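You operate a simulated robot arm through the tools that you are given. There is no shell and no other tool. Be economical: measure what you need, move in short steps, check, and stop when the job is done.

The job below is to be done with a simulated two-armed robot. You get a single attempt, and the scene is never put back.

JOB
Take the blue cloth from the work table and lay it out flat on the front corner of the work table.

Only the result counts: the job must be done as asked and must still hold three seconds after the hand-in. Knocking over, shifting, dropping, spilling or breaking anything else fails it. Flat cloth is picked up by pressing the open fingertips on it (5 to 10 N) and closing them slowly along it; thin cloth reads only 2 to 8 mm in the jaws.

ROBOT AND FRAMES
Two 7-joint arms with two-finger grippers on one trunk, on a base that drives. Base frame: it is fixed to the floor where the robot stands at the start and does not move with it; the origin is under the middle of the robot, x ahead of it, y to its left, z up; the surface under the hand at the start is at about z = 0.9. Lengths are in m, angles in degrees, forces in N, time in s.
The left shoulder is at the start at [0.06, 0.123, 0.945], the right one opposite. With the tool pointing down near the work surface each hand reaches from about 0.34 to 0.8 m from the robot's upright axis, wherever it stands, measured 20 degrees to its own side. Places, roughly: front corner of the work table [2.1, 0.4, 0.9]. Payload 1.47 kg a hand.
The tool frame of a hand sits at the grasp point between the pads (the TCP): z along the fingers, y along the line on which they close. The tips reach 0.016 m beyond it. The gripper opens to 0.087 m. The gripper's body begins 0.055 m behind the TCP.
Orientation is that of the tool frame in the base frame, as [roll, pitch, yaw] about the fixed x, y, z axes, in that order (R = Rz(yaw) Ry(pitch) Rx(roll)). With the fingers straight down and closing along the base's y, the tool's x points along the base's -x, its y along +y and its z along -z.

CONTROLS
- The arms move only by the tool servo_tool. It takes "left_rows", "right_rows" or both (then of equal length, played together; a hand with none holds still); each is a list that holds one entry, the list of rows, each a list of 7 numbers: the finger opening in mm, from 0 to 87, then the shift along the tool's x, y, z in mm, then the turn, a rotation vector about the tool's x, y, z in rad. In form: [[[claw, tx, ty, tz, rx, ry, rz], ...]]. A call has 1 to 8 rows; each row is the pose to reach, as a shift and turn from the pose commanded when the call began, along the tool's axes at that moment. A row lasts 0.2 s, in which the tool goes at most 0.05 m and 8.6 degrees; a call with a longer step from one row to the next is refused whole, and so is a gripper value outside its range. A pose out of reach is approached as far as the arm can. The call stops where the force on the tool passes 40 N (or 10 N more than at its start, if that is more) or the arm is blocked; 0.2 s more then pass. The fingers move at their own pace (about 0.153 m/s each) and stop on an object; they squeeze with about 24 N. The grip force told is the motor's: it shows also when the fingers shut on nothing. Time passes only in rows, and 0.2 s behind the last, so rows that repeat a pose let the fingers close. It gives the time, the measured TCP pose, the force on the tool (base axes), the opening and the grip force at its end, in the units of the frame above (readings bear some noise), with the torque about the TCP (base axes, N m) and any sound that the robot's microphone picked up.
- Cameras (640 x 400 px; columns grow to the right, rows downward): "scene" is now at [0.0995, -0.0018, 1.5004]; the picture's right is [0.15, -0.99, 0.00], its down [-0.71, -0.10, -0.70] and it looks along [0.69, 0.10, -0.71] (base axes); focal length 295 px, centre (320, 200). "left" rides on the left gripper at [0.073, -0.012, -0.09] in its tool frame; the picture's right is [0.16, 0.99, 0.00], its down [-0.72, 0.12, -0.68] and it looks along [-0.67, 0.11, 0.73] (tool axes); focal length 247 px, centre (320, 200). "right" rides on the right gripper at [0.073, 0.012, -0.09] in its tool frame; the picture's right is [-0.16, 0.99, 0.00], its down [-0.72, -0.12, -0.68] and it looks along [-0.67, -0.11, 0.73] (tool axes); focal length 247 px, centre (320, 200).
- camera(camera): a new picture of that camera. It takes no simulated time.
- slide_trunk(by): slides the trunk up (or, below 0, down) by that many m; the arms and the scene camera ride with it, the base frame stays. It gives what a move gives, with no picture.
- steer(legs): drives the robot by 1 to 6 legs, each [ahead, left, turn to the left] in m, m and degrees, along the robot's own axes; the way and the turn of a leg run together, so that a leg with both is an arc; at most 1.5 m and 180 degrees a leg. The arms and the cameras ride along, it lands a little off, and it stops where it bumps. It gives what a move gives.
- head_to(pan, tilt): turns the head with the scene camera to pan (to the left, within 120 degrees either way) and tilt (down, from -29 to 69), counted from straight ahead of the robot. It gives what a move gives.
- measure_at(camera, pixels): for up to 12 pixels [column, row] of the newest picture of that camera ("zoom" is the newest enlarged one), the place [x, y, z] in the base frame of the surface seen there, good to about 0.002 m, but the place of the scene camera against the robot may be out by one fixed shift of up to 0.025 m in any direction. It takes no simulated time.
- enlarge(camera, box): a new picture of the part [left, top, right, bottom] of that camera's present view, enlarged. It takes no simulated time.
- sign_off(): hands the job in; it is judged then, once.

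Work in short steps. Measure before you move; look again where a grasp or a placing could have gone wrong, and mend it. You have 80 turns and 58 pictures in all, those below and enlarged ones among them. Open the grippers and draw the arms clear of the work before you hand the job in, unless the task says otherwise.

The tools are called by a JSON object that holds its "api" and its "payload". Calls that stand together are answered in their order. servo_tool: Moves the arms, as the interface text tells. Its arguments: {"type":"object","properties":{"left_rows":{"type":"array"},"right_rows":{"type":"array"}},"required":[]} The other tools are called the same way: slide_trunk (by) slides the trunk up or down; steer (legs) drives the base; head_to (pan, tilt) turns the head that bears the scene camera; camera (camera) takes a picture; measure_at (camera, pixels) gives the place of the surface under pixels of a picture; enlarge (camera, box) takes an enlarged picture of a part of a camera's view; sign_off () hands the job in.

At the start:

```text
time_s: 0.0
left_tool_pos: [0.481, 0.2694, 1.1044]
left_orientation: [180.0, 0.0, -180.0]
left_wrist_force: [0.3, 0.8, 0.0]
left_ft_torque: [0.0, -0.02, -0.04]
left_width: 0.0869
left_gripper_force: 0.0
right_tool_pos: [0.4485, -0.1167, 1.1329]
right_orientation: [-180.0, 0.0, -180.0]
right_wrist_force: [-0.3, 0.5, 0.0]
right_ft_torque: [-0.01, 0.0, 0.01]
right_width: 0.0868
right_gripper_force: 0.1
trunk travel left (down, up): [-0.1, 0.13]
robot x, y, heading: [0.0029, 0.0008, -0.0]
head pan, tilt: [8.4, 45.6]
```

scene: 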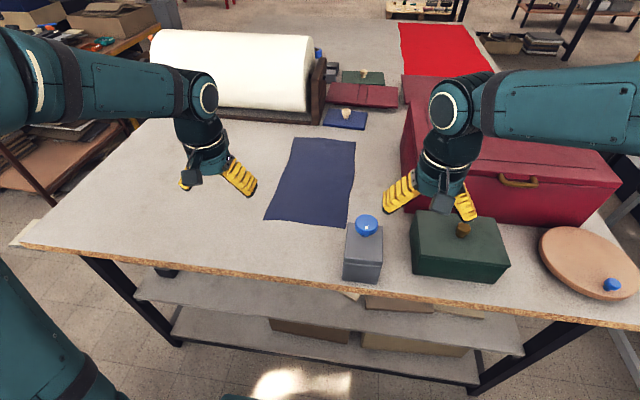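
right: 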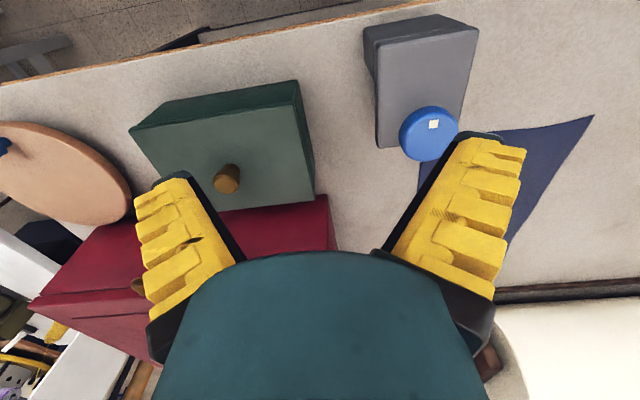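
left: 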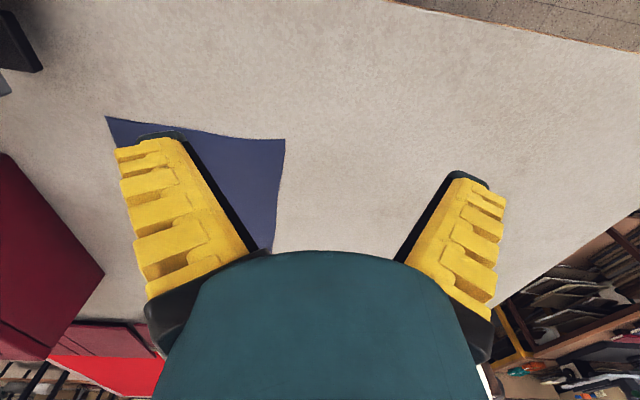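

I see the blue cloth around pixels (265..355, 137..227) and a red patch far off at (440,50). I measure the cloth corners, the table edges and the red patch.

{"api": "measure_at", "payload": {"camera": "scene", "pixels": [[294, 139], [354, 143], [345, 226], [267, 218], [310, 180], [440, 50], [400, 25], [475, 25], [490, 70], [405, 74], [30, 245], [340, 20]]}}

{"api": "head_to", "payload": {"pan": 0, "tilt": 25}}

{"api": "camera", "payload": {"camera": "scene"}}

```text
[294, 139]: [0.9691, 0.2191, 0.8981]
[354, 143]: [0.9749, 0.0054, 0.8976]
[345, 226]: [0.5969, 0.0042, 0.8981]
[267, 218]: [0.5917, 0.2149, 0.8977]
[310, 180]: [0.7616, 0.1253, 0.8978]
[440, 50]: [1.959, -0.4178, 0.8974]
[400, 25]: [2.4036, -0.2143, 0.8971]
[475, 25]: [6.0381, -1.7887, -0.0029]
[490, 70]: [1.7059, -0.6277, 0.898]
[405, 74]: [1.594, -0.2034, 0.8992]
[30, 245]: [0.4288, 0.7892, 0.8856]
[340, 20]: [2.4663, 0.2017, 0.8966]
```

```text
time_s: 0.8
left_tool_pos: [0.4808, 0.2699, 1.104]
left_orientation: [-180.0, 0.0, 180.0]
left_wrist_force: [-0.4, 0.5, 0.3]
left_ft_torque: [0.01, -0.01, 0.03]
left_width: 0.087
left_gripper_force: 0.1
right_tool_pos: [0.4503, -0.1163, 1.1334]
right_orientation: [-180.0, 0.0, -179.9]
right_wrist_force: [0.5, 0.2, 0.2]
right_ft_torque: [0.03, 0.02, 0.0]
right_width: 0.0871
right_gripper_force: 0.1
trunk travel left (down, up): [-0.1, 0.13]
robot x, y, heading: [-0.0003, -0.0039, 0.1]
head pan, tilt: [0.0, 25.0]
```

```text
54 pictures are left
```

scene: 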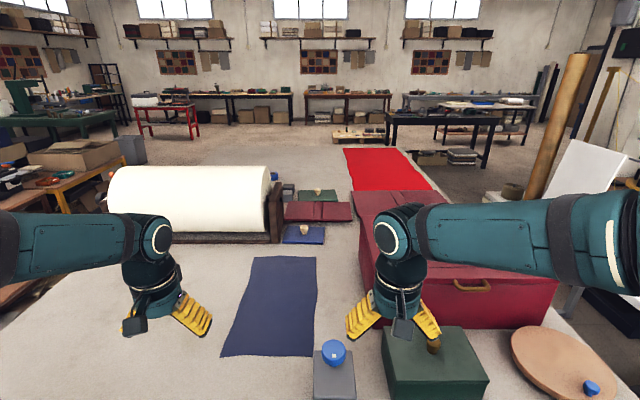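

The long table seems to run to around row 150 in the new view. I measure its far edges, the left gap and the objects around the target corner.

{"api": "measure_at", "payload": {"camera": "scene", "pixels": [[345, 149], [396, 148], [432, 188], [352, 189], [220, 145], [320, 150], [300, 165], [270, 160], [108, 180], [128, 150], [90, 165], [250, 130]]}}

{"api": "enlarge", "payload": {"camera": "scene", "box": [80, 110, 400, 270]}}

```text
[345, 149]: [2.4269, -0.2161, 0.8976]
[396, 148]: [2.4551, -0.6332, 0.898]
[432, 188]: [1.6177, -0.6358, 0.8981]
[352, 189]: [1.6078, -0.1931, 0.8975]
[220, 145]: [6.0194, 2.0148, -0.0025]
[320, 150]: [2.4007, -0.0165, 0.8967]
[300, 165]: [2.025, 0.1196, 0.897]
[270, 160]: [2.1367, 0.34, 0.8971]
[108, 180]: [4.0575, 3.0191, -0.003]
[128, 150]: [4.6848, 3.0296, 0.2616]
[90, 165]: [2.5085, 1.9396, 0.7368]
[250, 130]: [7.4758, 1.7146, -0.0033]
```

```text
2.00 times, centred on (240, 190) of scene
```

zoom: 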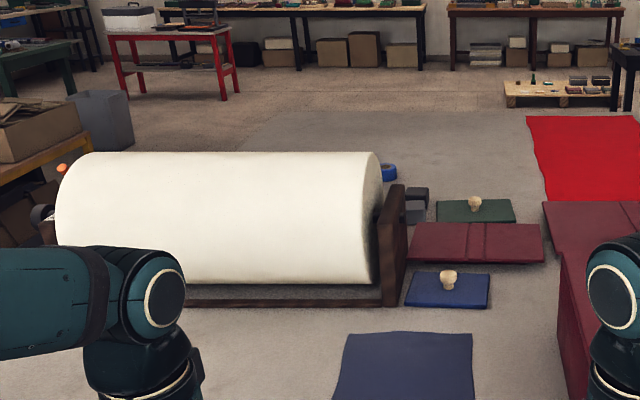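

Table spans x≈0.42–2.45; target corner is the far-left end beyond the roll. Now I measure the cloth's near edge and the grey box with the wrist cameras, which aren't subject to the head camera's shift.

{"api": "measure_at", "payload": {"camera": "left", "pixels": [[108, 119], [283, 141], [200, 140], [240, 180], [265, 235], [20, 55], [398, 3], [630, 50]]}}

{"api": "measure_at", "payload": {"camera": "right", "pixels": [[590, 118], [425, 175], [515, 235], [435, 130], [470, 60], [400, 130], [385, 60], [365, 30], [475, 25], [226, 178], [295, 90], [310, 180]]}}

```text
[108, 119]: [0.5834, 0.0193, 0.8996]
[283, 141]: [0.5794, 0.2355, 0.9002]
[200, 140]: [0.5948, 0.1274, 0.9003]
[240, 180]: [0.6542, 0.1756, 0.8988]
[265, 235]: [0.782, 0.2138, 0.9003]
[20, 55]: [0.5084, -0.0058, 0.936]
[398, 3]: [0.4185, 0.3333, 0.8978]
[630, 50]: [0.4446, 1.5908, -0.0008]
```

```text
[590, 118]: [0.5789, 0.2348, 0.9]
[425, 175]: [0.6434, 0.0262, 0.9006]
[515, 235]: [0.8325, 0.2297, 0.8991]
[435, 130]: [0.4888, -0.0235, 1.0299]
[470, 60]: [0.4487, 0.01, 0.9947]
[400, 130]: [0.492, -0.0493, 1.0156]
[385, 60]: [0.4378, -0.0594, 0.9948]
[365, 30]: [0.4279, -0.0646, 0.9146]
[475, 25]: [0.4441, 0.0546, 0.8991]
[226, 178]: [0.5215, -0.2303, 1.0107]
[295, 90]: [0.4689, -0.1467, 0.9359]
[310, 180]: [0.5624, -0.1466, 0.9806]
```

The wrist cameras put the cloth at x≈0.582–0.96, y 0.019–0.236, with the grey box close by (x<0.512, y<0.012, z up to 1.05). I lift both hands and turn them so that the fingers close along x, cameras outward.

{"api": "servo_tool", "payload": {"left_rows": [[[87, 0, 0, -10, 0, 0, 0.145], [87, 0, 0, -20, 0, 0, 0.29], [87, 0, 0, -30, 0, 0, 0.435], [87, 0, 0, -40, 0, 0, 0.58], [87, 0, 0, -40, 0, 0, 0.725], [87, 0, 0, -40, 0, 0, 0.87], [87, 0, 0, -40, 0, 0, 1.015], [87, 0, 0, -40, 0, 0, 1.16]]], "right_rows": [[[87, 0, 0, -10, 0, 0, -0.145], [87, 0, 0, -20, 0, 0, -0.29], [87, 0, 0, -30, 0, 0, -0.435], [87, 0, 0, -40, 0, 0, -0.58], [87, 0, 0, -40, 0, 0, -0.725], [87, 0, 0, -40, 0, 0, -0.87], [87, 0, 0, -40, 0, 0, -1.015], [87, 0, 0, -40, 0, 0, -1.16]]]}}

{"api": "servo_tool", "payload": {"left_rows": [[[87, 0, 0, 0, 0, 0, 0.14], [87, 0, 0, 0, 0, 0, 0.28], [40, 0, 0, 0, 0, 0, 0.4108], [40, 0, 0, 0, 0, 0, 0.4108]]], "right_rows": [[[87, 0, 0, 0, 0, 0, -0.14], [87, 0, 0, 0, 0, 0, -0.28], [40, 0, 0, 0, 0, 0, -0.4108], [40, 0, 0, 0, 0, 0, -0.4108]]]}}

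{"api": "steer", "payload": {"legs": [[0, 0.12, 0]]}}

{"api": "camera", "payload": {"camera": "left"}}

{"api": "camera", "payload": {"camera": "right"}}

```text
time_s: 2.6
left_tool_pos: [0.4809, 0.2702, 1.1442]
left_orientation: [179.9, 0.0, 113.4]
left_wrist_force: [-0.1, 0.8, -0.3]
left_ft_torque: [-0.02, -0.02, 0.04]
left_width: 0.0871
left_gripper_force: 0.0
right_tool_pos: [0.4496, -0.1164, 1.173]
right_orientation: [-180.0, 0.0, -113.4]
right_wrist_force: [-0.9, 0.1, 0.0]
right_ft_torque: [-0.05, -0.02, -0.01]
right_width: 0.0869
right_gripper_force: 0.1
trunk travel left (down, up): [-0.1, 0.13]
robot x, y, heading: [-0.0001, -0.0007, -0.1]
head pan, tilt: [0.0, 25.0]
```

```text
time_s: 3.6
left_tool_pos: [0.4812, 0.269, 1.1431]
left_orientation: [-180.0, 0.0, 89.9]
left_wrist_force: [0.5, 0.2, 1.1]
left_ft_torque: [0.01, 0.0, 0.01]
left_width: 0.0456
left_gripper_force: 4.1
right_tool_pos: [0.4506, -0.1168, 1.1742]
right_orientation: [180.0, -0.1, -89.9]
right_wrist_force: [0.3, -0.7, 0.3]
right_ft_torque: [-0.01, 0.0, -0.01]
right_width: 0.046
right_gripper_force: 4.2
trunk travel left (down, up): [-0.1, 0.13]
robot x, y, heading: [-0.0011, -0.0003, -0.0]
head pan, tilt: [0.0, 25.0]
```

```text
time_s: 5.3
left_tool_pos: [0.4796, 0.3912, 1.144]
left_orientation: [180.0, -0.1, 90.2]
left_wrist_force: [-0.5, 1.1, -0.1]
left_ft_torque: [0.03, 0.04, 0.0]
left_width: 0.0459
left_gripper_force: 3.8
right_tool_pos: [0.4495, 0.0048, 1.1729]
right_orientation: [-179.9, 0.0, -90.0]
right_wrist_force: [0.8, 0.1, 0.2]
right_ft_torque: [-0.06, 0.03, 0.0]
right_width: 0.046
right_gripper_force: 4.0
trunk travel left (down, up): [-0.1, 0.13]
robot x, y, heading: [-0.0029, 0.1184, 0.2]
head pan, tilt: [0.0, 25.0]
```

```text
52 pictures are left
```

left: 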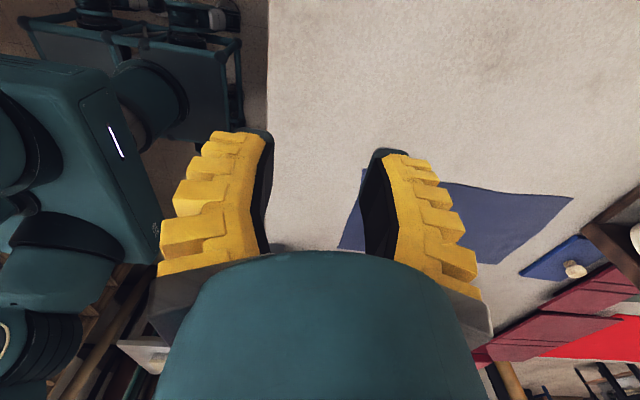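

```text
51 pictures are left
```

right: 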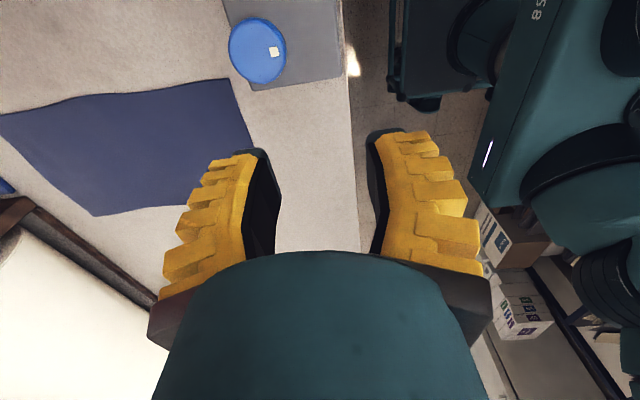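

Both hands turned well. I measure the cloth corners again in these views: right cam (229,80), (2,116), (95,214); left cam (342,248), (572,198).

{"api": "measure_at", "payload": {"camera": "right", "pixels": [[228, 82], [3, 117], [95, 213], [245, 140], [250, 90], [340, 82]]}}

{"api": "measure_at", "payload": {"camera": "left", "pixels": [[342, 247], [356, 210], [570, 199], [450, 186]]}}

```text
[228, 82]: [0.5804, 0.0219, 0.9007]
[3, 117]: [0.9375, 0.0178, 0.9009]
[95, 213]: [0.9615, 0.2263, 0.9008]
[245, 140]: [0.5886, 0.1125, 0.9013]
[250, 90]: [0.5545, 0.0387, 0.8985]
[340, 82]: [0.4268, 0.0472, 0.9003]
```

```text
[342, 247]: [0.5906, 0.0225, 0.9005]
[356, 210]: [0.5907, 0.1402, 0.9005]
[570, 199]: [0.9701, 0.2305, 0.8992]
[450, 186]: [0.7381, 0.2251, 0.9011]
```

Now I carry both hands over the near edge: left to (0.615, 0.205), right to (0.615, 0.053), going horizontally first, then down to z≈1.0.

{"api": "servo_tool", "payload": {"left_rows": [[[40, -37, 27, 0, 0, 0, 0], [40, -74, 54, 0, 0, 0, 0], [40, -112, 81, 0, 0, 0, 0], [40, -149, 108, 0, 0, 0, 0], [40, -186, 135, 0, 0, 0, 0], [40, -186, 135, 48, 0, 0, 0], [40, -186, 135, 96, 0, 0, 0], [40, -186, 135, 144, 0, 0, 0]]], "right_rows": [[[40, -10, -34, 0, 0, 0, 0], [40, -20, -67, 0, 0, 0, 0], [40, -29, -100, 0, 0, 0, 0], [40, -39, -133, 0, 0, 0, 0], [40, -48, -165, 28, 0, 0, 0], [40, -48, -165, 76, 0, 0, 0], [40, -48, -165, 124, 0, 0, 0], [40, -48, -165, 173, 0, 0, 0]]]}}

{"api": "camera", "payload": {"camera": "left"}}

{"api": "camera", "payload": {"camera": "right"}}

```text
time_s: 7.1
left_tool_pos: [0.6162, 0.2027, 0.9995]
left_orientation: [-179.9, 0.0, 90.2]
left_wrist_force: [0.2, 1.6, -0.6]
left_ft_torque: [-0.02, 0.03, -0.03]
left_width: 0.0458
left_gripper_force: 4.3
right_tool_pos: [0.6153, 0.0512, 0.999]
right_orientation: [180.0, 0.0, -90.0]
right_wrist_force: [0.1, -0.8, -0.5]
right_ft_torque: [-0.01, 0.0, 0.01]
right_width: 0.0458
right_gripper_force: 4.1
trunk travel left (down, up): [-0.1, 0.13]
robot x, y, heading: [-0.004, 0.1193, 0.2]
head pan, tilt: [0.0, 25.0]
```

```text
50 pictures are left
```

left: 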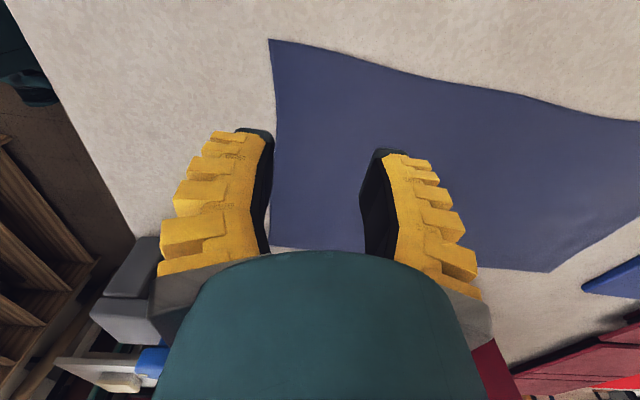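

```text
49 pictures are left
```

right: 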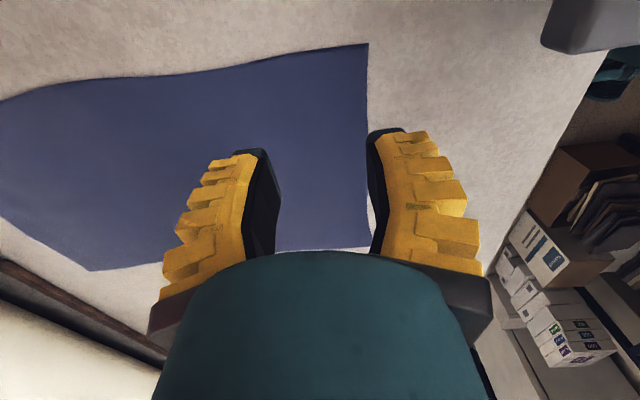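

Both hands straddle just inside the near edge. I descend to tips about 3 mm above the table (TCP 0.919).

{"api": "servo_tool", "payload": {"left_rows": [[[40, 0, 0, 40, 0, 0, 0], [40, 0, 0, 72, 0, 0, 0], [40, 0, 0, 80, 0, 0, 0], [40, 0, 0, 80, 0, 0, 0]]], "right_rows": [[[40, 0, 0, 40, 0, 0, 0], [40, 0, 0, 72, 0, 0, 0], [40, 0, 0, 80, 0, 0, 0], [40, 0, 0, 80, 0, 0, 0]]]}}

{"api": "servo_tool", "payload": {"left_rows": [[[40, 0, 0, 2, 0, 0, 0], [40, 0, 0, 4, 0, 0, 0], [40, 0, 0, 4, 0, 0, 0]]], "right_rows": [[[40, 0, 0, 2, 0, 0, 0], [40, 0, 0, 4, 0, 0, 0], [40, 0, 0, 4, 0, 0, 0]]]}}

```text
time_s: 8.1
left_tool_pos: [0.6149, 0.2032, 0.9199]
left_orientation: [180.0, 0.1, 90.2]
left_wrist_force: [-0.3, -0.2, 0.6]
left_ft_torque: [-0.02, 0.05, -0.01]
left_width: 0.0457
left_gripper_force: 4.1
right_tool_pos: [0.6152, 0.0522, 0.9184]
right_orientation: [180.0, 0.0, -89.9]
right_wrist_force: [-0.5, 0.3, 0.0]
right_ft_torque: [0.0, 0.02, 0.02]
right_width: 0.0458
right_gripper_force: 4.6
trunk travel left (down, up): [-0.1, 0.13]
robot x, y, heading: [0.0008, 0.1178, 0.1]
head pan, tilt: [0.0, 25.0]
```

```text
time_s: 8.9
left_tool_pos: [0.6148, 0.204, 0.9163]
left_orientation: [180.0, 0.0, 90.2]
left_wrist_force: [0.9, -0.2, 3.6]
left_ft_torque: [0.01, 0.04, 0.01]
left_width: 0.0435
left_gripper_force: 3.8
right_tool_pos: [0.6145, 0.0521, 0.9174]
right_orientation: [-180.0, 0.1, -89.9]
right_wrist_force: [0.9, -0.8, 4.5]
right_ft_torque: [0.01, 0.09, 0.0]
right_width: 0.0437
right_gripper_force: 3.9
trunk travel left (down, up): [-0.1, 0.13]
robot x, y, heading: [-0.0013, 0.1157, -0.1]
head pan, tilt: [0.0, 25.0]
```

Contact: about 4 N each. Press 2 mm more, then look at force before closing.

{"api": "servo_tool", "payload": {"left_rows": [[[40, 0, 0, 1, 0, 0, 0], [40, 0, 0, 2, 0, 0, 0], [40, 0, 0, 2, 0, 0, 0]]], "right_rows": [[[40, 0, 0, 1, 0, 0, 0], [40, 0, 0, 2, 0, 0, 0], [40, 0, 0, 2, 0, 0, 0]]]}}

```text
time_s: 9.7
left_tool_pos: [0.6137, 0.2046, 0.9157]
left_orientation: [179.7, 0.1, 90.1]
left_wrist_force: [-0.9, -0.4, 17.8]
left_ft_torque: [0.1, 0.02, -0.01]
left_width: 0.0317
left_gripper_force: 8.6
right_tool_pos: [0.6142, 0.0524, 0.9154]
right_orientation: [-179.8, 0.0, -89.8]
right_wrist_force: [1.1, 0.6, 15.6]
right_ft_torque: [0.0, 0.03, 0.0]
right_width: 0.0469
right_gripper_force: 2.7
trunk travel left (down, up): [-0.1, 0.13]
robot x, y, heading: [0.0045, 0.1196, -0.1]
head pan, tilt: [0.0, 25.0]
```

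Force is now 16–18 N, above the 5–10 N wanted. I ease up 1.2 mm and check.

{"api": "servo_tool", "payload": {"left_rows": [[[40, 0, 0, -1.3, 0, 0, 0], [40, 0, 0, -1.3, 0, 0, 0]]], "right_rows": [[[40, 0, 0, -1.1, 0, 0, 0], [40, 0, 0, -1.1, 0, 0, 0]]]}}

{"api": "camera", "payload": {"camera": "left"}}

```text
time_s: 10.3
left_tool_pos: [0.6141, 0.2043, 0.9172]
left_orientation: [179.9, 0.0, 90.1]
left_wrist_force: [0.9, -0.5, 11.5]
left_ft_torque: [0.04, 0.05, 0.0]
left_width: 0.0353
left_gripper_force: 0.1
right_tool_pos: [0.6145, 0.0515, 0.9163]
right_orientation: [-179.9, 0.0, -89.8]
right_wrist_force: [0.0, 0.1, 14.4]
right_ft_torque: [-0.03, 0.03, 0.0]
right_width: 0.0309
right_gripper_force: 8.7
trunk travel left (down, up): [-0.1, 0.13]
robot x, y, heading: [0.005, 0.1199, 0.0]
head pan, tilt: [0.0, 25.0]
```

```text
48 pictures are left
```

left: 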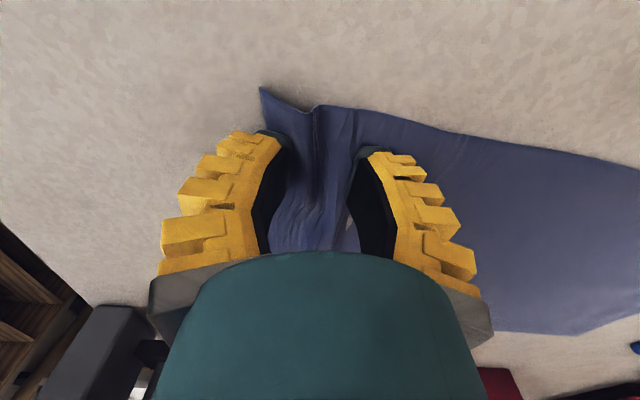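

The cloth is already ridging between the left fingers; forces are 11–14 N. I ease another 0.7 mm and close slowly.

{"api": "servo_tool", "payload": {"left_rows": [[[30, 0, 0, -0.5, 0, 0, 0], [25, 0, 0, -0.5, 0, 0, 0], [20, 0, 0, -0.5, 0, 0, 0], [15, 0, 0, -0.5, 0, 0, 0], [10, 0, 0, -0.5, 0, 0, 0], [5, 0, 0, -0.5, 0, 0, 0], [0, 0, 0, -0.5, 0, 0, 0], [0, 0, 0, -0.5, 0, 0, 0]]], "right_rows": [[[30, 0, 0, -0.8, 0, 0, 0], [25, 0, 0, -0.8, 0, 0, 0], [20, 0, 0, -0.8, 0, 0, 0], [15, 0, 0, -0.8, 0, 0, 0], [10, 0, 0, -0.8, 0, 0, 0], [5, 0, 0, -0.8, 0, 0, 0], [0, 0, 0, -0.8, 0, 0, 0], [0, 0, 0, -0.8, 0, 0, 0]]]}}

{"api": "camera", "payload": {"camera": "left"}}

{"api": "camera", "payload": {"camera": "right"}}

```text
time_s: 12.1
left_tool_pos: [0.6143, 0.2045, 0.9166]
left_orientation: [-180.0, 0.1, 90.0]
left_wrist_force: [0.0, 0.0, 7.0]
left_ft_torque: [0.04, -0.12, -0.01]
left_width: 0.0
left_gripper_force: 27.6
right_tool_pos: [0.6149, 0.0526, 0.9166]
right_orientation: [-180.0, 0.1, -89.9]
right_wrist_force: [-0.4, 0.2, 2.1]
right_ft_torque: [0.0, -0.03, 0.01]
right_width: 0.0
right_gripper_force: 18.9
trunk travel left (down, up): [-0.1, 0.13]
robot x, y, heading: [-0.0006, 0.1169, 0.5]
head pan, tilt: [0.0, 25.0]
```

```text
47 pictures are left
```

left: 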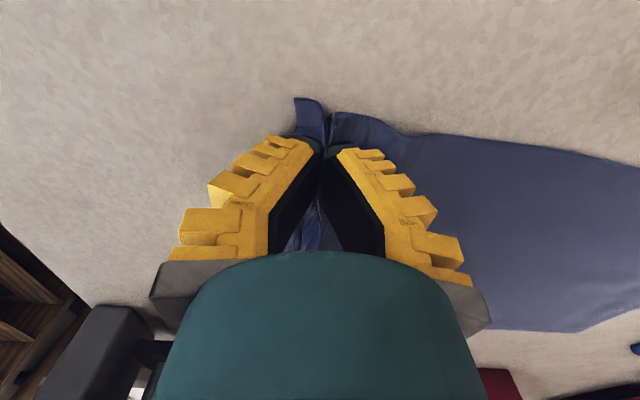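

```text
46 pictures are left
```

right: 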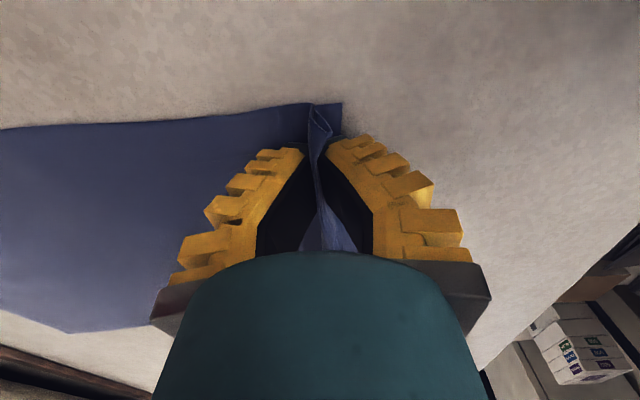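

Widths read 0.0 although ridges show between the jaws (left ~ (325,130), right ~(320,130)). I lift 40 mm slowly and check whether the cloth follows.

{"api": "servo_tool", "payload": {"left_rows": [[[0, 0, 0, -5, 0, 0, 0], [0, 0, 0, -12, 0, 0, 0], [0, 0, 0, -20, 0, 0, 0], [0, 0, 0, -30, 0, 0, 0], [0, 0, 0, -40, 0, 0, 0]]], "right_rows": [[[0, 0, 0, -5, 0, 0, 0], [0, 0, 0, -12, 0, 0, 0], [0, 0, 0, -20, 0, 0, 0], [0, 0, 0, -30, 0, 0, 0], [0, 0, 0, -40, 0, 0, 0]]]}}

{"api": "camera", "payload": {"camera": "left"}}

{"api": "camera", "payload": {"camera": "right"}}

```text
time_s: 13.3
left_tool_pos: [0.6145, 0.2048, 0.9566]
left_orientation: [180.0, 0.1, 90.1]
left_wrist_force: [-1.3, 0.2, -0.1]
left_ft_torque: [0.01, 0.01, 0.02]
left_width: 0.0002
left_gripper_force: 19.7
right_tool_pos: [0.6147, 0.0525, 0.9562]
right_orientation: [180.0, 0.0, -89.9]
right_wrist_force: [-0.3, -0.4, 0.7]
right_ft_torque: [0.0, -0.02, 0.0]
right_width: 0.0
right_gripper_force: 23.1
trunk travel left (down, up): [-0.1, 0.13]
robot x, y, heading: [0.0027, 0.1189, -0.1]
head pan, tilt: [0.0, 25.0]
```

```text
45 pictures are left
```

left: 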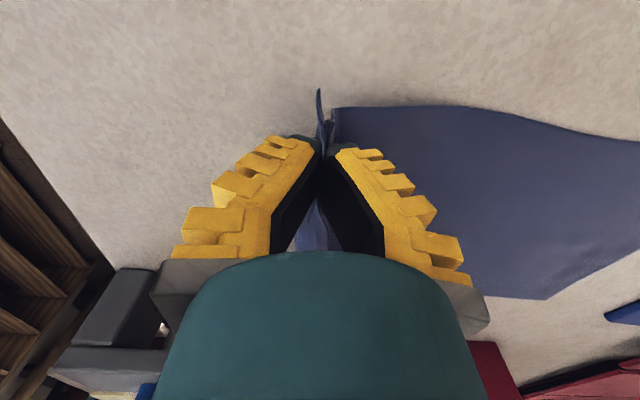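

```text
44 pictures are left
```

right: 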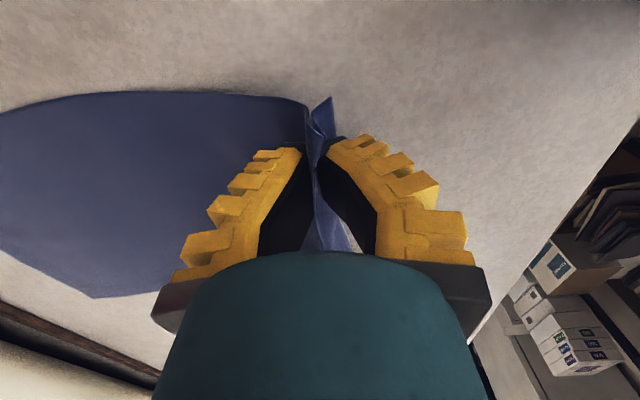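

Cloth comes up with both hands. I lift further, to z≈1.3, drifting slightly toward +x so the cloth peels, and check with the scene camera.

{"api": "servo_tool", "payload": {"left_rows": [[[0, 0, 10, -40, 0, 0, 0], [0, 0, 20, -80, 0, 0, 0], [0, 0, 30, -120, 0, 0, 0], [0, 0, 30, -160, 0, 0, 0], [0, 0, 30, -200, 0, 0, 0], [0, 0, 30, -200, 0, 0, 0]]], "right_rows": [[[0, 0, -10, -40, 0, 0, 0], [0, 0, -20, -80, 0, 0, 0], [0, 0, -30, -120, 0, 0, 0], [0, 0, -30, -160, 0, 0, 0], [0, 0, -30, -200, 0, 0, 0], [0, 0, -30, -200, 0, 0, 0]]]}}

{"api": "camera", "payload": {"camera": "scene"}}

```text
time_s: 14.7
left_tool_pos: [0.6466, 0.2045, 1.1552]
left_orientation: [179.9, 0.0, 90.1]
left_wrist_force: [0.4, 1.6, 0.4]
left_ft_torque: [0.06, -0.02, 0.03]
left_width: 0.0001
left_gripper_force: 28.2
right_tool_pos: [0.6449, 0.0519, 1.1574]
right_orientation: [179.9, 0.1, -90.0]
right_wrist_force: [3.9, 0.3, 0.3]
right_ft_torque: [-0.03, 0.17, 0.0]
right_width: 0.0006
right_gripper_force: 18.9
trunk travel left (down, up): [-0.1, 0.13]
robot x, y, heading: [0.0014, 0.1201, 0.1]
head pan, tilt: [0.0, 25.0]
```

```text
43 pictures are left
```

scene: 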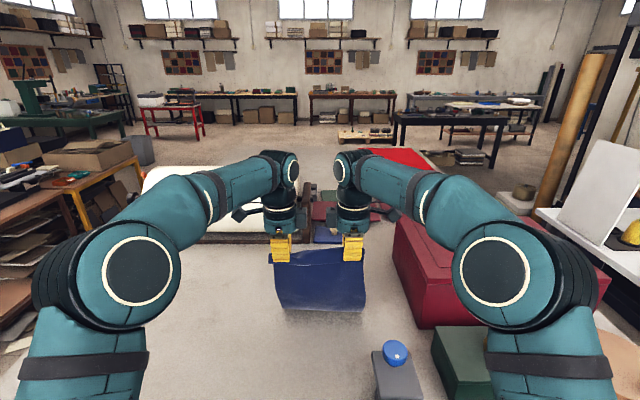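

Excellent: both corners held and the cloth hangs squarely (270–365, 250–310). I raise the trunk, lift the hands a bit more, and look left to survey the route.

{"api": "slide_trunk", "payload": {"by": 0.125}}

{"api": "servo_tool", "payload": {"left_rows": [[[0, 0, 0, -20, 0, 0, 0], [0, 0, 0, -40, 0, 0, 0], [0, 0, -20, -60, 0, 0, 0], [0, 0, -40, -70, 0, 0, 0], [0, 0, -60, -80, 0, 0, 0], [0, 0, -80, -80, 0, 0, 0]]], "right_rows": [[[0, 0, 0, -20, 0, 0, 0], [0, 0, 0, -40, 0, 0, 0], [0, 0, 20, -60, 0, 0, 0], [0, 0, 40, -70, 0, 0, 0], [0, 0, 60, -80, 0, 0, 0], [0, 0, 80, -80, 0, 0, 0]]]}}

{"api": "head_to", "payload": {"pan": 55, "tilt": 30}}

{"api": "camera", "payload": {"camera": "scene"}}

```text
time_s: 16.3
left_tool_pos: [0.6464, 0.2035, 1.2805]
left_orientation: [-179.9, 0.0, 90.1]
left_wrist_force: [0.4, -0.4, 0.3]
left_ft_torque: [0.02, 0.01, 0.05]
left_width: 0.0
left_gripper_force: 22.0
right_tool_pos: [0.6459, 0.0517, 1.2811]
right_orientation: [180.0, 0.1, -89.9]
right_wrist_force: [-0.1, 0.0, -0.1]
right_ft_torque: [0.0, -0.03, 0.02]
right_width: 0.003
right_gripper_force: 24.9
trunk travel left (down, up): [-0.225, 0.005]
robot x, y, heading: [0.0021, 0.1181, 0.1]
head pan, tilt: [0.0, 25.0]
```

```text
time_s: 17.7
left_tool_pos: [0.5648, 0.2037, 1.3618]
left_orientation: [179.9, 0.0, 90.0]
left_wrist_force: [-0.8, 0.4, 1.0]
left_ft_torque: [0.02, -0.03, 0.03]
left_width: 0.0
left_gripper_force: 22.3
right_tool_pos: [0.5629, 0.051, 1.3618]
right_orientation: [-179.9, 0.1, -89.9]
right_wrist_force: [0.8, 1.2, -0.1]
right_ft_torque: [0.04, -0.05, -0.01]
right_width: 0.0
right_gripper_force: 20.4
trunk travel left (down, up): [-0.225, 0.005]
robot x, y, heading: [0.0013, 0.1175, 0.1]
head pan, tilt: [0.0, 25.0]
```

```text
time_s: 18.9
left_tool_pos: [0.5674, 0.2035, 1.3602]
left_orientation: [-180.0, 0.1, 90.1]
left_wrist_force: [9.4, -9.7, -15.9]
left_ft_torque: [-0.23, -0.06, 0.01]
left_width: 0.0
left_gripper_force: 24.7
right_tool_pos: [0.5638, 0.0518, 1.361]
right_orientation: [-180.0, 0.0, -89.9]
right_wrist_force: [-0.6, 0.5, 0.1]
right_ft_torque: [-0.04, -0.03, 0.0]
right_width: 0.0024
right_gripper_force: 26.4
trunk travel left (down, up): [-0.225, 0.005]
robot x, y, heading: [-0.0021, 0.1176, 0.2]
head pan, tilt: [55.0, 30.0]
```

```text
42 pictures are left
```

scene: 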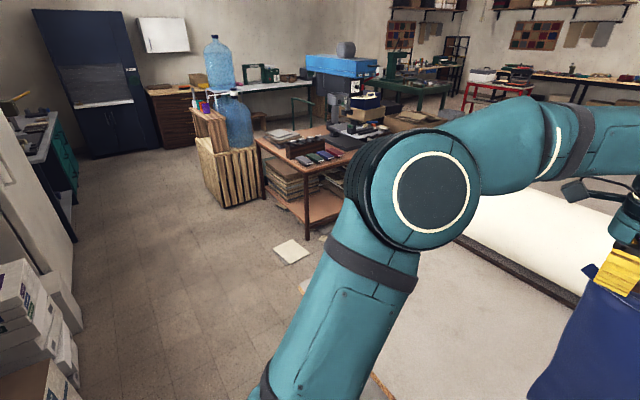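

The left wrist felt a 20 N transient while the head turned; I'll watch that. I measure the side table's edge and the floor items.

{"api": "measure_at", "payload": {"camera": "scene", "pixels": [[305, 175], [260, 145], [308, 237], [292, 252], [322, 236], [225, 205], [400, 125], [340, 160], [330, 215], [300, 285], [470, 215], [345, 225]]}}

{"api": "servo_tool", "payload": {"left_rows": [[[0, 0, 0, 0, 0, 0, 0]]]}}

```text
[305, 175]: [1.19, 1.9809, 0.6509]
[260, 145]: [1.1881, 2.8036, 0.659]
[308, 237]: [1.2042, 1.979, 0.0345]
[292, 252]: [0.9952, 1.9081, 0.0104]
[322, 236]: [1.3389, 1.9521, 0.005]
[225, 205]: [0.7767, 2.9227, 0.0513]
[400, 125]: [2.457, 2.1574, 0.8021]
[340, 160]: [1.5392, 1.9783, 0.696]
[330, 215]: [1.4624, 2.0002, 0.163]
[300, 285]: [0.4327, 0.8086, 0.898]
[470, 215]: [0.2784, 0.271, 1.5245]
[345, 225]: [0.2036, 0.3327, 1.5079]
```

```text
time_s: 19.3
left_tool_pos: [0.5665, 0.2024, 1.361]
left_orientation: [-179.9, -0.1, 90.2]
left_wrist_force: [1.2, -0.9, 0.3]
left_ft_torque: [0.0, -0.01, 0.04]
left_width: 0.0
left_gripper_force: 24.0
right_tool_pos: [0.5649, 0.0519, 1.3623]
right_orientation: [180.0, -0.1, -89.9]
right_wrist_force: [0.2, -0.4, 0.4]
right_ft_torque: [0.04, -0.01, 0.03]
right_width: 0.0022
right_gripper_force: 24.5
trunk travel left (down, up): [-0.225, 0.005]
robot x, y, heading: [-0.0005, 0.116, 0.2]
head pan, tilt: [55.0, 30.0]
```

Corridor runs between the table edge (y≈0.81) and the side table (y≈1.95). I drive left to y≈1.37, then ahead along the corridor to about x=1.0, and look.

{"api": "steer", "payload": {"legs": [[0, 1.25, 0], [1.0, 0, 0]]}}

{"api": "head_to", "payload": {"pan": -25, "tilt": 30}}

{"api": "camera", "payload": {"camera": "scene"}}

```text
time_s: 35.3
left_tool_pos: [1.5607, 1.4604, 1.3602]
left_orientation: [180.0, 0.1, 90.2]
left_wrist_force: [0.0, -0.5, 0.6]
left_ft_torque: [-0.02, 0.0, 0.02]
left_width: 0.0
left_gripper_force: 21.7
right_tool_pos: [1.558, 1.308, 1.3615]
right_orientation: [-180.0, 0.0, -89.9]
right_wrist_force: [0.6, 0.1, 0.4]
right_ft_torque: [0.01, -0.02, 0.02]
right_width: 0.0027
right_gripper_force: 28.9
trunk travel left (down, up): [-0.225, 0.005]
robot x, y, heading: [0.996, 1.3754, 0.1]
head pan, tilt: [55.0, 30.0]
```

```text
time_s: 36.8
left_tool_pos: [1.5605, 1.4597, 1.3611]
left_orientation: [180.0, 0.0, 90.1]
left_wrist_force: [0.5, -0.9, 0.5]
left_ft_torque: [-0.02, 0.03, 0.0]
left_width: 0.0
left_gripper_force: 25.1
right_tool_pos: [1.5582, 1.3082, 1.3623]
right_orientation: [180.0, 0.0, -89.8]
right_wrist_force: [0.8, 1.0, 0.2]
right_ft_torque: [0.02, 0.04, 0.01]
right_width: 0.0004
right_gripper_force: 18.8
trunk travel left (down, up): [-0.225, 0.005]
robot x, y, heading: [0.9933, 1.3772, -0.0]
head pan, tilt: [-25.0, 30.0]
```

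```text
41 pictures are left
```

scene: 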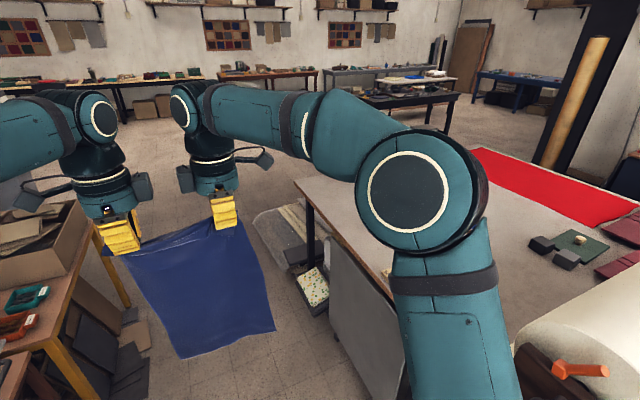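

I can see the free far-left corner (297,180), a board leaning at the table side (360,300), a box at (312,285), and the yellow-legged table left (110,260). Measure these.

{"api": "measure_at", "payload": {"camera": "scene", "pixels": [[297, 182], [360, 240], [345, 300], [405, 375], [330, 245], [312, 290], [265, 220], [95, 238], [60, 335], [130, 305], [540, 245], [140, 370]]}}

{"api": "head_to", "payload": {"pan": 10, "tilt": 45}}

{"api": "camera", "payload": {"camera": "scene"}}

```text
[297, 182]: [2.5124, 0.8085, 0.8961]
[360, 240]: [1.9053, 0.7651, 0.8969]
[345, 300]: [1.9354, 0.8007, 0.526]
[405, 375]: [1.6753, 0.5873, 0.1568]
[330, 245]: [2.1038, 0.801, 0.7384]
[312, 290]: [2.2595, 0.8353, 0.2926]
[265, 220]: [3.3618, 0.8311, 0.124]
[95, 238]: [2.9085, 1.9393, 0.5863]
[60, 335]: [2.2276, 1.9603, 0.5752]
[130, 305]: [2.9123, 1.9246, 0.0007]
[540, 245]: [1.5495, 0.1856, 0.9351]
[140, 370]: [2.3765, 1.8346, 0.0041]
```

```text
time_s: 37.9
left_tool_pos: [1.561, 1.4586, 1.3605]
left_orientation: [-179.9, 0.1, 90.2]
left_wrist_force: [0.7, 0.2, 0.0]
left_ft_torque: [0.0, -0.03, -0.01]
left_width: 0.0
left_gripper_force: 24.0
right_tool_pos: [1.5581, 1.3084, 1.362]
right_orientation: [-179.9, 0.1, -89.8]
right_wrist_force: [0.0, 1.2, 0.0]
right_ft_torque: [0.03, 0.0, 0.0]
right_width: 0.0015
right_gripper_force: 19.8
trunk travel left (down, up): [-0.225, 0.005]
robot x, y, heading: [0.9924, 1.3762, 0.1]
head pan, tilt: [10.0, 45.0]
```

```text
40 pictures are left
```

scene: 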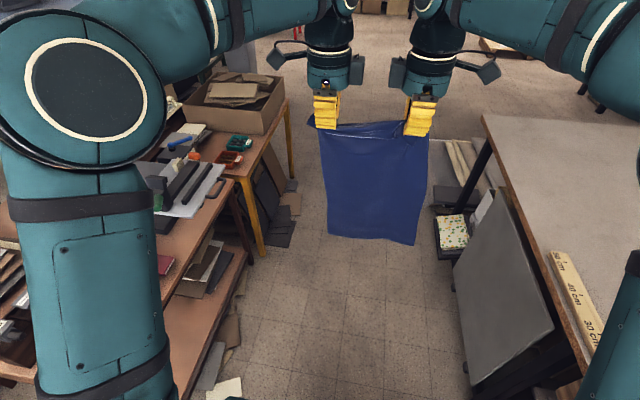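

The corridor is clear. I measure the ruler and cloth bottom, then drive 1.1 m ahead and turn right to face the table.

{"api": "measure_at", "payload": {"camera": "scene", "pixels": [[558, 255], [590, 330], [372, 237], [330, 230], [412, 240], [315, 128], [425, 135], [485, 117], [445, 235]]}}

{"api": "steer", "payload": {"legs": [[1.12, 0.0, 0], [0, 0, -90]]}}

{"api": "head_to", "payload": {"pan": 0, "tilt": 40}}

{"api": "camera", "payload": {"camera": "scene"}}

```text
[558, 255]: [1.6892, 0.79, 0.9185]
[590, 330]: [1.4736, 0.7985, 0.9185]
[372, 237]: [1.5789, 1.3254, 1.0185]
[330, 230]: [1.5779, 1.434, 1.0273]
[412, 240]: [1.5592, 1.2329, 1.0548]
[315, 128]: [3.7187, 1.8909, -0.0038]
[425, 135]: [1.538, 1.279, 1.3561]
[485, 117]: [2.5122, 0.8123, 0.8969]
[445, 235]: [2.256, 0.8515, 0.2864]
```

```text
time_s: 47.4
left_tool_pos: [2.189, 0.812, 1.3617]
left_orientation: [180.0, -0.1, 0.1]
left_wrist_force: [0.4, 0.4, 0.4]
left_ft_torque: [0.0, 0.03, 0.01]
left_width: 0.0003
left_gripper_force: 26.1
right_tool_pos: [2.0384, 0.8135, 1.3627]
right_orientation: [-180.0, 0.0, -179.9]
right_wrist_force: [-0.4, -1.1, 0.0]
right_ft_torque: [0.04, 0.01, -0.01]
right_width: 0.0015
right_gripper_force: 27.1
trunk travel left (down, up): [-0.225, 0.005]
robot x, y, heading: [2.0997, 1.376, -90.1]
head pan, tilt: [10.0, 45.0]
```

```text
time_s: 48.1
left_tool_pos: [2.1904, 0.8104, 1.3614]
left_orientation: [179.9, 0.1, 0.1]
left_wrist_force: [-0.1, -0.3, 1.0]
left_ft_torque: [0.01, 0.0, 0.0]
left_width: 0.0
left_gripper_force: 24.8
right_tool_pos: [2.0372, 0.8136, 1.3639]
right_orientation: [-180.0, 0.0, -179.9]
right_wrist_force: [-0.4, -0.5, 0.5]
right_ft_torque: [0.06, 0.0, -0.02]
right_width: 0.0018
right_gripper_force: 28.0
trunk travel left (down, up): [-0.225, 0.005]
robot x, y, heading: [2.1036, 1.3777, -90.0]
head pan, tilt: [0.0, 40.0]
```

```text
39 pictures are left
```

scene: 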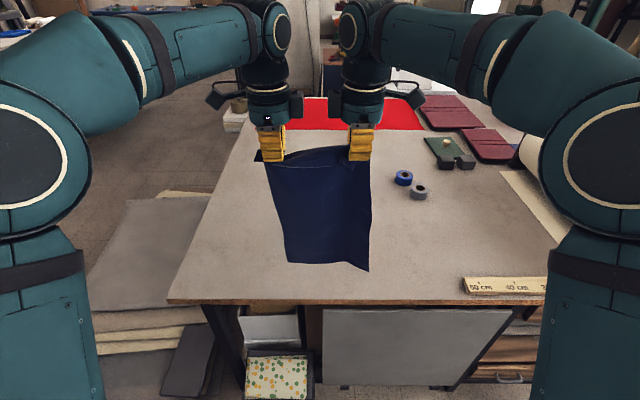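

The corner area is free. I measure the two tape rolls, the ruler and the white sheet near it, and the table edge.

{"api": "measure_at", "payload": {"camera": "scene", "pixels": [[403, 185], [418, 198], [463, 282], [520, 200], [170, 300], [300, 304], [470, 303], [255, 120], [424, 130], [330, 262], [369, 270], [290, 262]]}}

```text
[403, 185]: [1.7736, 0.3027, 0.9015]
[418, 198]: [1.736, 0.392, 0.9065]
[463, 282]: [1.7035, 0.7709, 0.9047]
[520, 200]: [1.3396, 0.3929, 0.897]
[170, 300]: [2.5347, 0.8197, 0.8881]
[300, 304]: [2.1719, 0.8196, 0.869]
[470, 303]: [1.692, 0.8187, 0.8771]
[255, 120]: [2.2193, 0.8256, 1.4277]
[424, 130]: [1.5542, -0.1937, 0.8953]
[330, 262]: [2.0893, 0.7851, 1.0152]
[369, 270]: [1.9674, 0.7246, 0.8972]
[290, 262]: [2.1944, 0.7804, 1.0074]
```

Free area is x≈1.80–2.5. I check how close the base is to the table by looking straight down before driving nearer.

{"api": "head_to", "payload": {"pan": 0, "tilt": 69}}

{"api": "camera", "payload": {"camera": "scene"}}

```text
time_s: 49.0
left_tool_pos: [2.1898, 0.8105, 1.3609]
left_orientation: [180.0, 0.0, 0.2]
left_wrist_force: [0.1, 0.1, 0.3]
left_ft_torque: [0.03, 0.0, 0.0]
left_width: 0.0
left_gripper_force: 25.5
right_tool_pos: [2.0386, 0.8136, 1.3625]
right_orientation: [180.0, -0.1, -179.9]
right_wrist_force: [0.7, 1.0, 0.0]
right_ft_torque: [0.04, -0.02, -0.03]
right_width: 0.0023
right_gripper_force: 29.4
trunk travel left (down, up): [-0.225, 0.005]
robot x, y, heading: [2.1045, 1.3748, -90.1]
head pan, tilt: [0.0, 68.8]
```

```text
38 pictures are left
```

scene: 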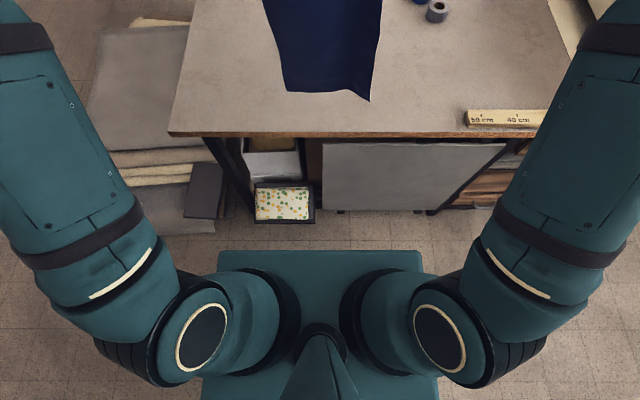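

The base front shows at row ~250; I measure it and the protruding items (tray at (283,215), board bottom (400,210)).

{"api": "measure_at", "payload": {"camera": "scene", "pixels": [[225, 255], [410, 255], [285, 222], [285, 212], [400, 205], [200, 225], [320, 252], [430, 210]]}}

```text
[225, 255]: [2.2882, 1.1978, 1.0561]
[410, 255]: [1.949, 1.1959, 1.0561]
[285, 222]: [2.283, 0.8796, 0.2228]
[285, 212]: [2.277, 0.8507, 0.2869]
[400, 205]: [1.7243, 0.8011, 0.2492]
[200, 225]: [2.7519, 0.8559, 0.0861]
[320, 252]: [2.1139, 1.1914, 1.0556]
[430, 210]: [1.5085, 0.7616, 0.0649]
```

The torso hides the base's foot. The left wrist camera sees backward toward the robot, so I use it to find the base's front.

{"api": "camera", "payload": {"camera": "left"}}

{"api": "camera", "payload": {"camera": "right"}}

```text
37 pictures are left
```

left: 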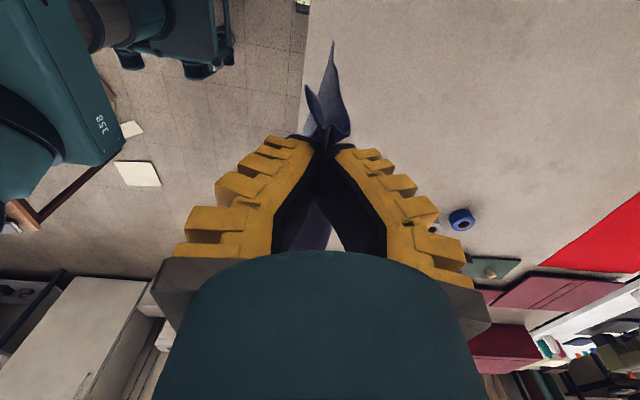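

```text
36 pictures are left
```

right: 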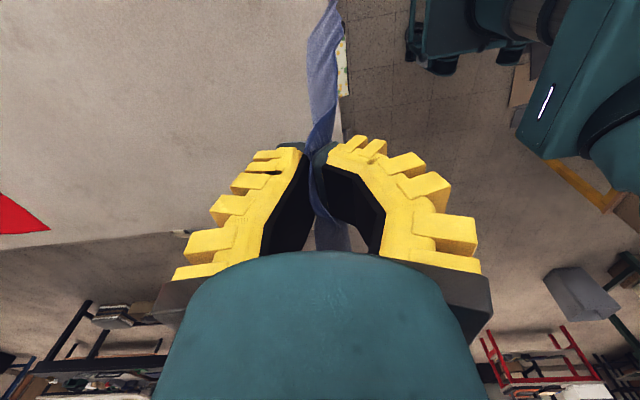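

Both views show the base with castors (left cam (200,60); right cam (440,60)). I measure its front edge.

{"api": "measure_at", "payload": {"camera": "left", "pixels": [[230, 20], [225, 45], [205, 70], [210, 50], [130, 62], [190, 68]]}}

{"api": "measure_at", "payload": {"camera": "right", "pixels": [[412, 20], [425, 45], [440, 65], [410, 45], [510, 55], [345, 60]]}}

```text
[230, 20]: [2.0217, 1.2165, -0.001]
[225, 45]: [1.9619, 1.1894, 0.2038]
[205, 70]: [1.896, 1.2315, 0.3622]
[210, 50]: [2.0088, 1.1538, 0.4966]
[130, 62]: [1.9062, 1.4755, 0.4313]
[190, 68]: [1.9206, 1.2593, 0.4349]
```

```text
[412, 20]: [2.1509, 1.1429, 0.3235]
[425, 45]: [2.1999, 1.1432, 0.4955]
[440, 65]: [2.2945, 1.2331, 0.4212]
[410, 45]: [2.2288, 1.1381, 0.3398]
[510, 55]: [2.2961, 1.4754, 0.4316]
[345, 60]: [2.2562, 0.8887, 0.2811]
```

Base front is at y≈1.138 (0.24 ahead of the axis, ±0.2 wide); the tray protrudes to y≈0.89 at x 2.2–2.36. I'll shift the hands left and in, then move the robot 0.15 right to miss the tray and drive 0.24 in.

{"api": "servo_tool", "payload": {"left_rows": [[[0, 24, -26, 0, 0, 0, 0], [0, 48, -52, 0, 0, 0, 0], [0, 72, -78, 0, 0, 0, 0], [0, 96, -104, 0, 0, 0, 0], [0, 120, -130, 0, 0, 0, 0]]], "right_rows": [[[0, -24, 26, 0, 0, 0, 0], [0, -48, 52, 0, 0, 0, 0], [0, -72, 78, 0, 0, 0, 0], [0, -96, 104, 0, 0, 0, 0], [0, -120, 130, 0, 0, 0, 0]]]}}

{"api": "steer", "payload": {"legs": [[0, -0.15, 0], [0.12, 0, 0]]}}

{"api": "camera", "payload": {"camera": "scene"}}

```text
time_s: 50.2
left_tool_pos: [2.309, 0.9437, 1.3618]
left_orientation: [179.9, 0.0, 0.2]
left_wrist_force: [-1.4, 0.0, 2.0]
left_ft_torque: [0.09, 0.04, 0.0]
left_width: 0.0
left_gripper_force: 25.0
right_tool_pos: [2.1615, 0.9453, 1.3622]
right_orientation: [-179.9, 0.0, -179.9]
right_wrist_force: [-0.2, 0.6, 0.5]
right_ft_torque: [-0.03, 0.0, -0.01]
right_width: 0.0026
right_gripper_force: 25.8
trunk travel left (down, up): [-0.225, 0.005]
robot x, y, heading: [2.1045, 1.3778, -89.8]
head pan, tilt: [0.0, 68.8]
```

```text
time_s: 53.0
left_tool_pos: [2.1567, 0.8222, 1.3615]
left_orientation: [-180.0, 0.0, 0.1]
left_wrist_force: [0.1, 0.3, -1.0]
left_ft_torque: [0.02, 0.0, 0.0]
left_width: 0.0
left_gripper_force: 23.8
right_tool_pos: [2.0072, 0.8249, 1.3611]
right_orientation: [-180.0, 0.1, -179.8]
right_wrist_force: [0.1, -0.7, -0.1]
right_ft_torque: [0.0, -0.01, -0.02]
right_width: 0.0021
right_gripper_force: 22.8
trunk travel left (down, up): [-0.225, 0.005]
robot x, y, heading: [1.9556, 1.2608, -89.9]
head pan, tilt: [0.0, 68.8]
```

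```text
35 pictures are left
```

scene: 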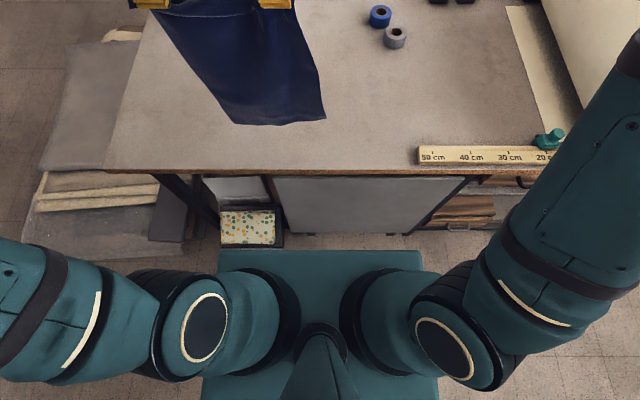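

Check tray's right side, the board foot and the table's edge before the last bit of driving.

{"api": "measure_at", "payload": {"camera": "scene", "pixels": [[282, 240], [275, 245], [325, 230], [390, 228], [390, 170], [450, 228], [325, 118], [240, 120], [548, 140]]}}

```text
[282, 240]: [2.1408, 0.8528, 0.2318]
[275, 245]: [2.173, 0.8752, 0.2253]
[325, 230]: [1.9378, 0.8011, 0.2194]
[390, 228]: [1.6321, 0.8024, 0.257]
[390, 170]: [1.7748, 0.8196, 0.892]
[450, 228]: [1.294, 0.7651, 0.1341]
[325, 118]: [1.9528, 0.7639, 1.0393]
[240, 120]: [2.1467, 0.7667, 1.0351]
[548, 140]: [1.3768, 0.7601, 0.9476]
```

Tray's side reaches x≈2.16, so I move 3 cm more right and ahead 0.105, keeping the base just short of it; then set the hands to y≈0.69 and x +0.05, lowering partly.

{"api": "steer", "payload": {"legs": [[0, -0.03, 0], [0.105, 0, 0]]}}

{"api": "servo_tool", "payload": {"left_rows": [[[0, 25, 10, 0, 0, 0, 0], [0, 50, 20, 0, 0, 0, 0], [0, 50, 20, 20, 0, 0, 0], [0, 50, 20, 40, 0, 0, 0], [0, 50, 20, 60, 0, 0, 0], [0, 50, 20, 80, 0, 0, 0], [0, 50, 20, 80, 0, 0, 0]]], "right_rows": [[[0, -25, -10, 0, 0, 0, 0], [0, -50, -20, 0, 0, 0, 0], [0, -50, -20, 20, 0, 0, 0], [0, -50, -20, 40, 0, 0, 0], [0, -50, -20, 60, 0, 0, 0], [0, -50, -20, 80, 0, 0, 0], [0, -50, -20, 80, 0, 0, 0]]]}}

{"api": "head_to", "payload": {"pan": 5, "tilt": 50}}

{"api": "camera", "payload": {"camera": "scene"}}

```text
time_s: 54.7
left_tool_pos: [2.1269, 0.7194, 1.3621]
left_orientation: [180.0, 0.0, 0.2]
left_wrist_force: [-0.5, 0.2, 0.0]
left_ft_torque: [0.0, 0.02, -0.01]
left_width: 0.0
left_gripper_force: 22.0
right_tool_pos: [1.9766, 0.7207, 1.3614]
right_orientation: [180.0, 0.1, -179.7]
right_wrist_force: [0.5, 0.1, -0.7]
right_ft_torque: [0.03, -0.04, 0.01]
right_width: 0.0019
right_gripper_force: 21.2
trunk travel left (down, up): [-0.225, 0.005]
robot x, y, heading: [1.923, 1.1544, -90.0]
head pan, tilt: [0.0, 68.8]
```

```text
time_s: 56.3
left_tool_pos: [2.1756, 0.6986, 1.2803]
left_orientation: [-179.9, 0.1, 0.1]
left_wrist_force: [-0.8, 0.3, -0.7]
left_ft_torque: [-0.01, 0.0, 0.01]
left_width: 0.0002
left_gripper_force: 23.7
right_tool_pos: [2.0281, 0.7002, 1.2817]
right_orientation: [-179.8, 0.1, -179.8]
right_wrist_force: [0.1, -0.2, -0.8]
right_ft_torque: [-0.02, 0.02, 0.04]
right_width: 0.0021
right_gripper_force: 22.5
trunk travel left (down, up): [-0.225, 0.005]
robot x, y, heading: [1.9245, 1.1541, -90.2]
head pan, tilt: [0.0, 68.8]
```

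```text
time_s: 57.1
left_tool_pos: [2.1768, 0.6978, 1.2799]
left_orientation: [-179.9, 0.0, 0.1]
left_wrist_force: [1.0, -0.7, 0.2]
left_ft_torque: [0.03, 0.0, 0.02]
left_width: 0.0
left_gripper_force: 24.1
right_tool_pos: [2.027, 0.7005, 1.282]
right_orientation: [-180.0, 0.0, -179.8]
right_wrist_force: [-1.3, -1.8, -0.1]
right_ft_torque: [0.05, -0.01, -0.02]
right_width: 0.001
right_gripper_force: 20.4
trunk travel left (down, up): [-0.225, 0.005]
robot x, y, heading: [1.9276, 1.1545, -90.2]
head pan, tilt: [5.0, 50.0]
```

```text
34 pictures are left
```

scene: 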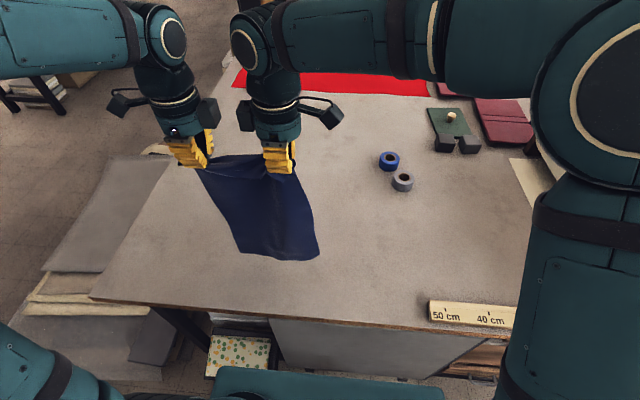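

Measure the cloth's bottom edge points before touching it down.

{"api": "measure_at", "payload": {"camera": "scene", "pixels": [[243, 250], [280, 256], [316, 256], [270, 210], [310, 215], [205, 172]]}}

```text
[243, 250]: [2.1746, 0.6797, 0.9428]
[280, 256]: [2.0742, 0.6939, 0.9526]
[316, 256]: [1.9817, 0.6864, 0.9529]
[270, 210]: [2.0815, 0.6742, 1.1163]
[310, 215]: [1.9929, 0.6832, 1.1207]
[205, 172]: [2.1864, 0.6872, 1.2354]
```

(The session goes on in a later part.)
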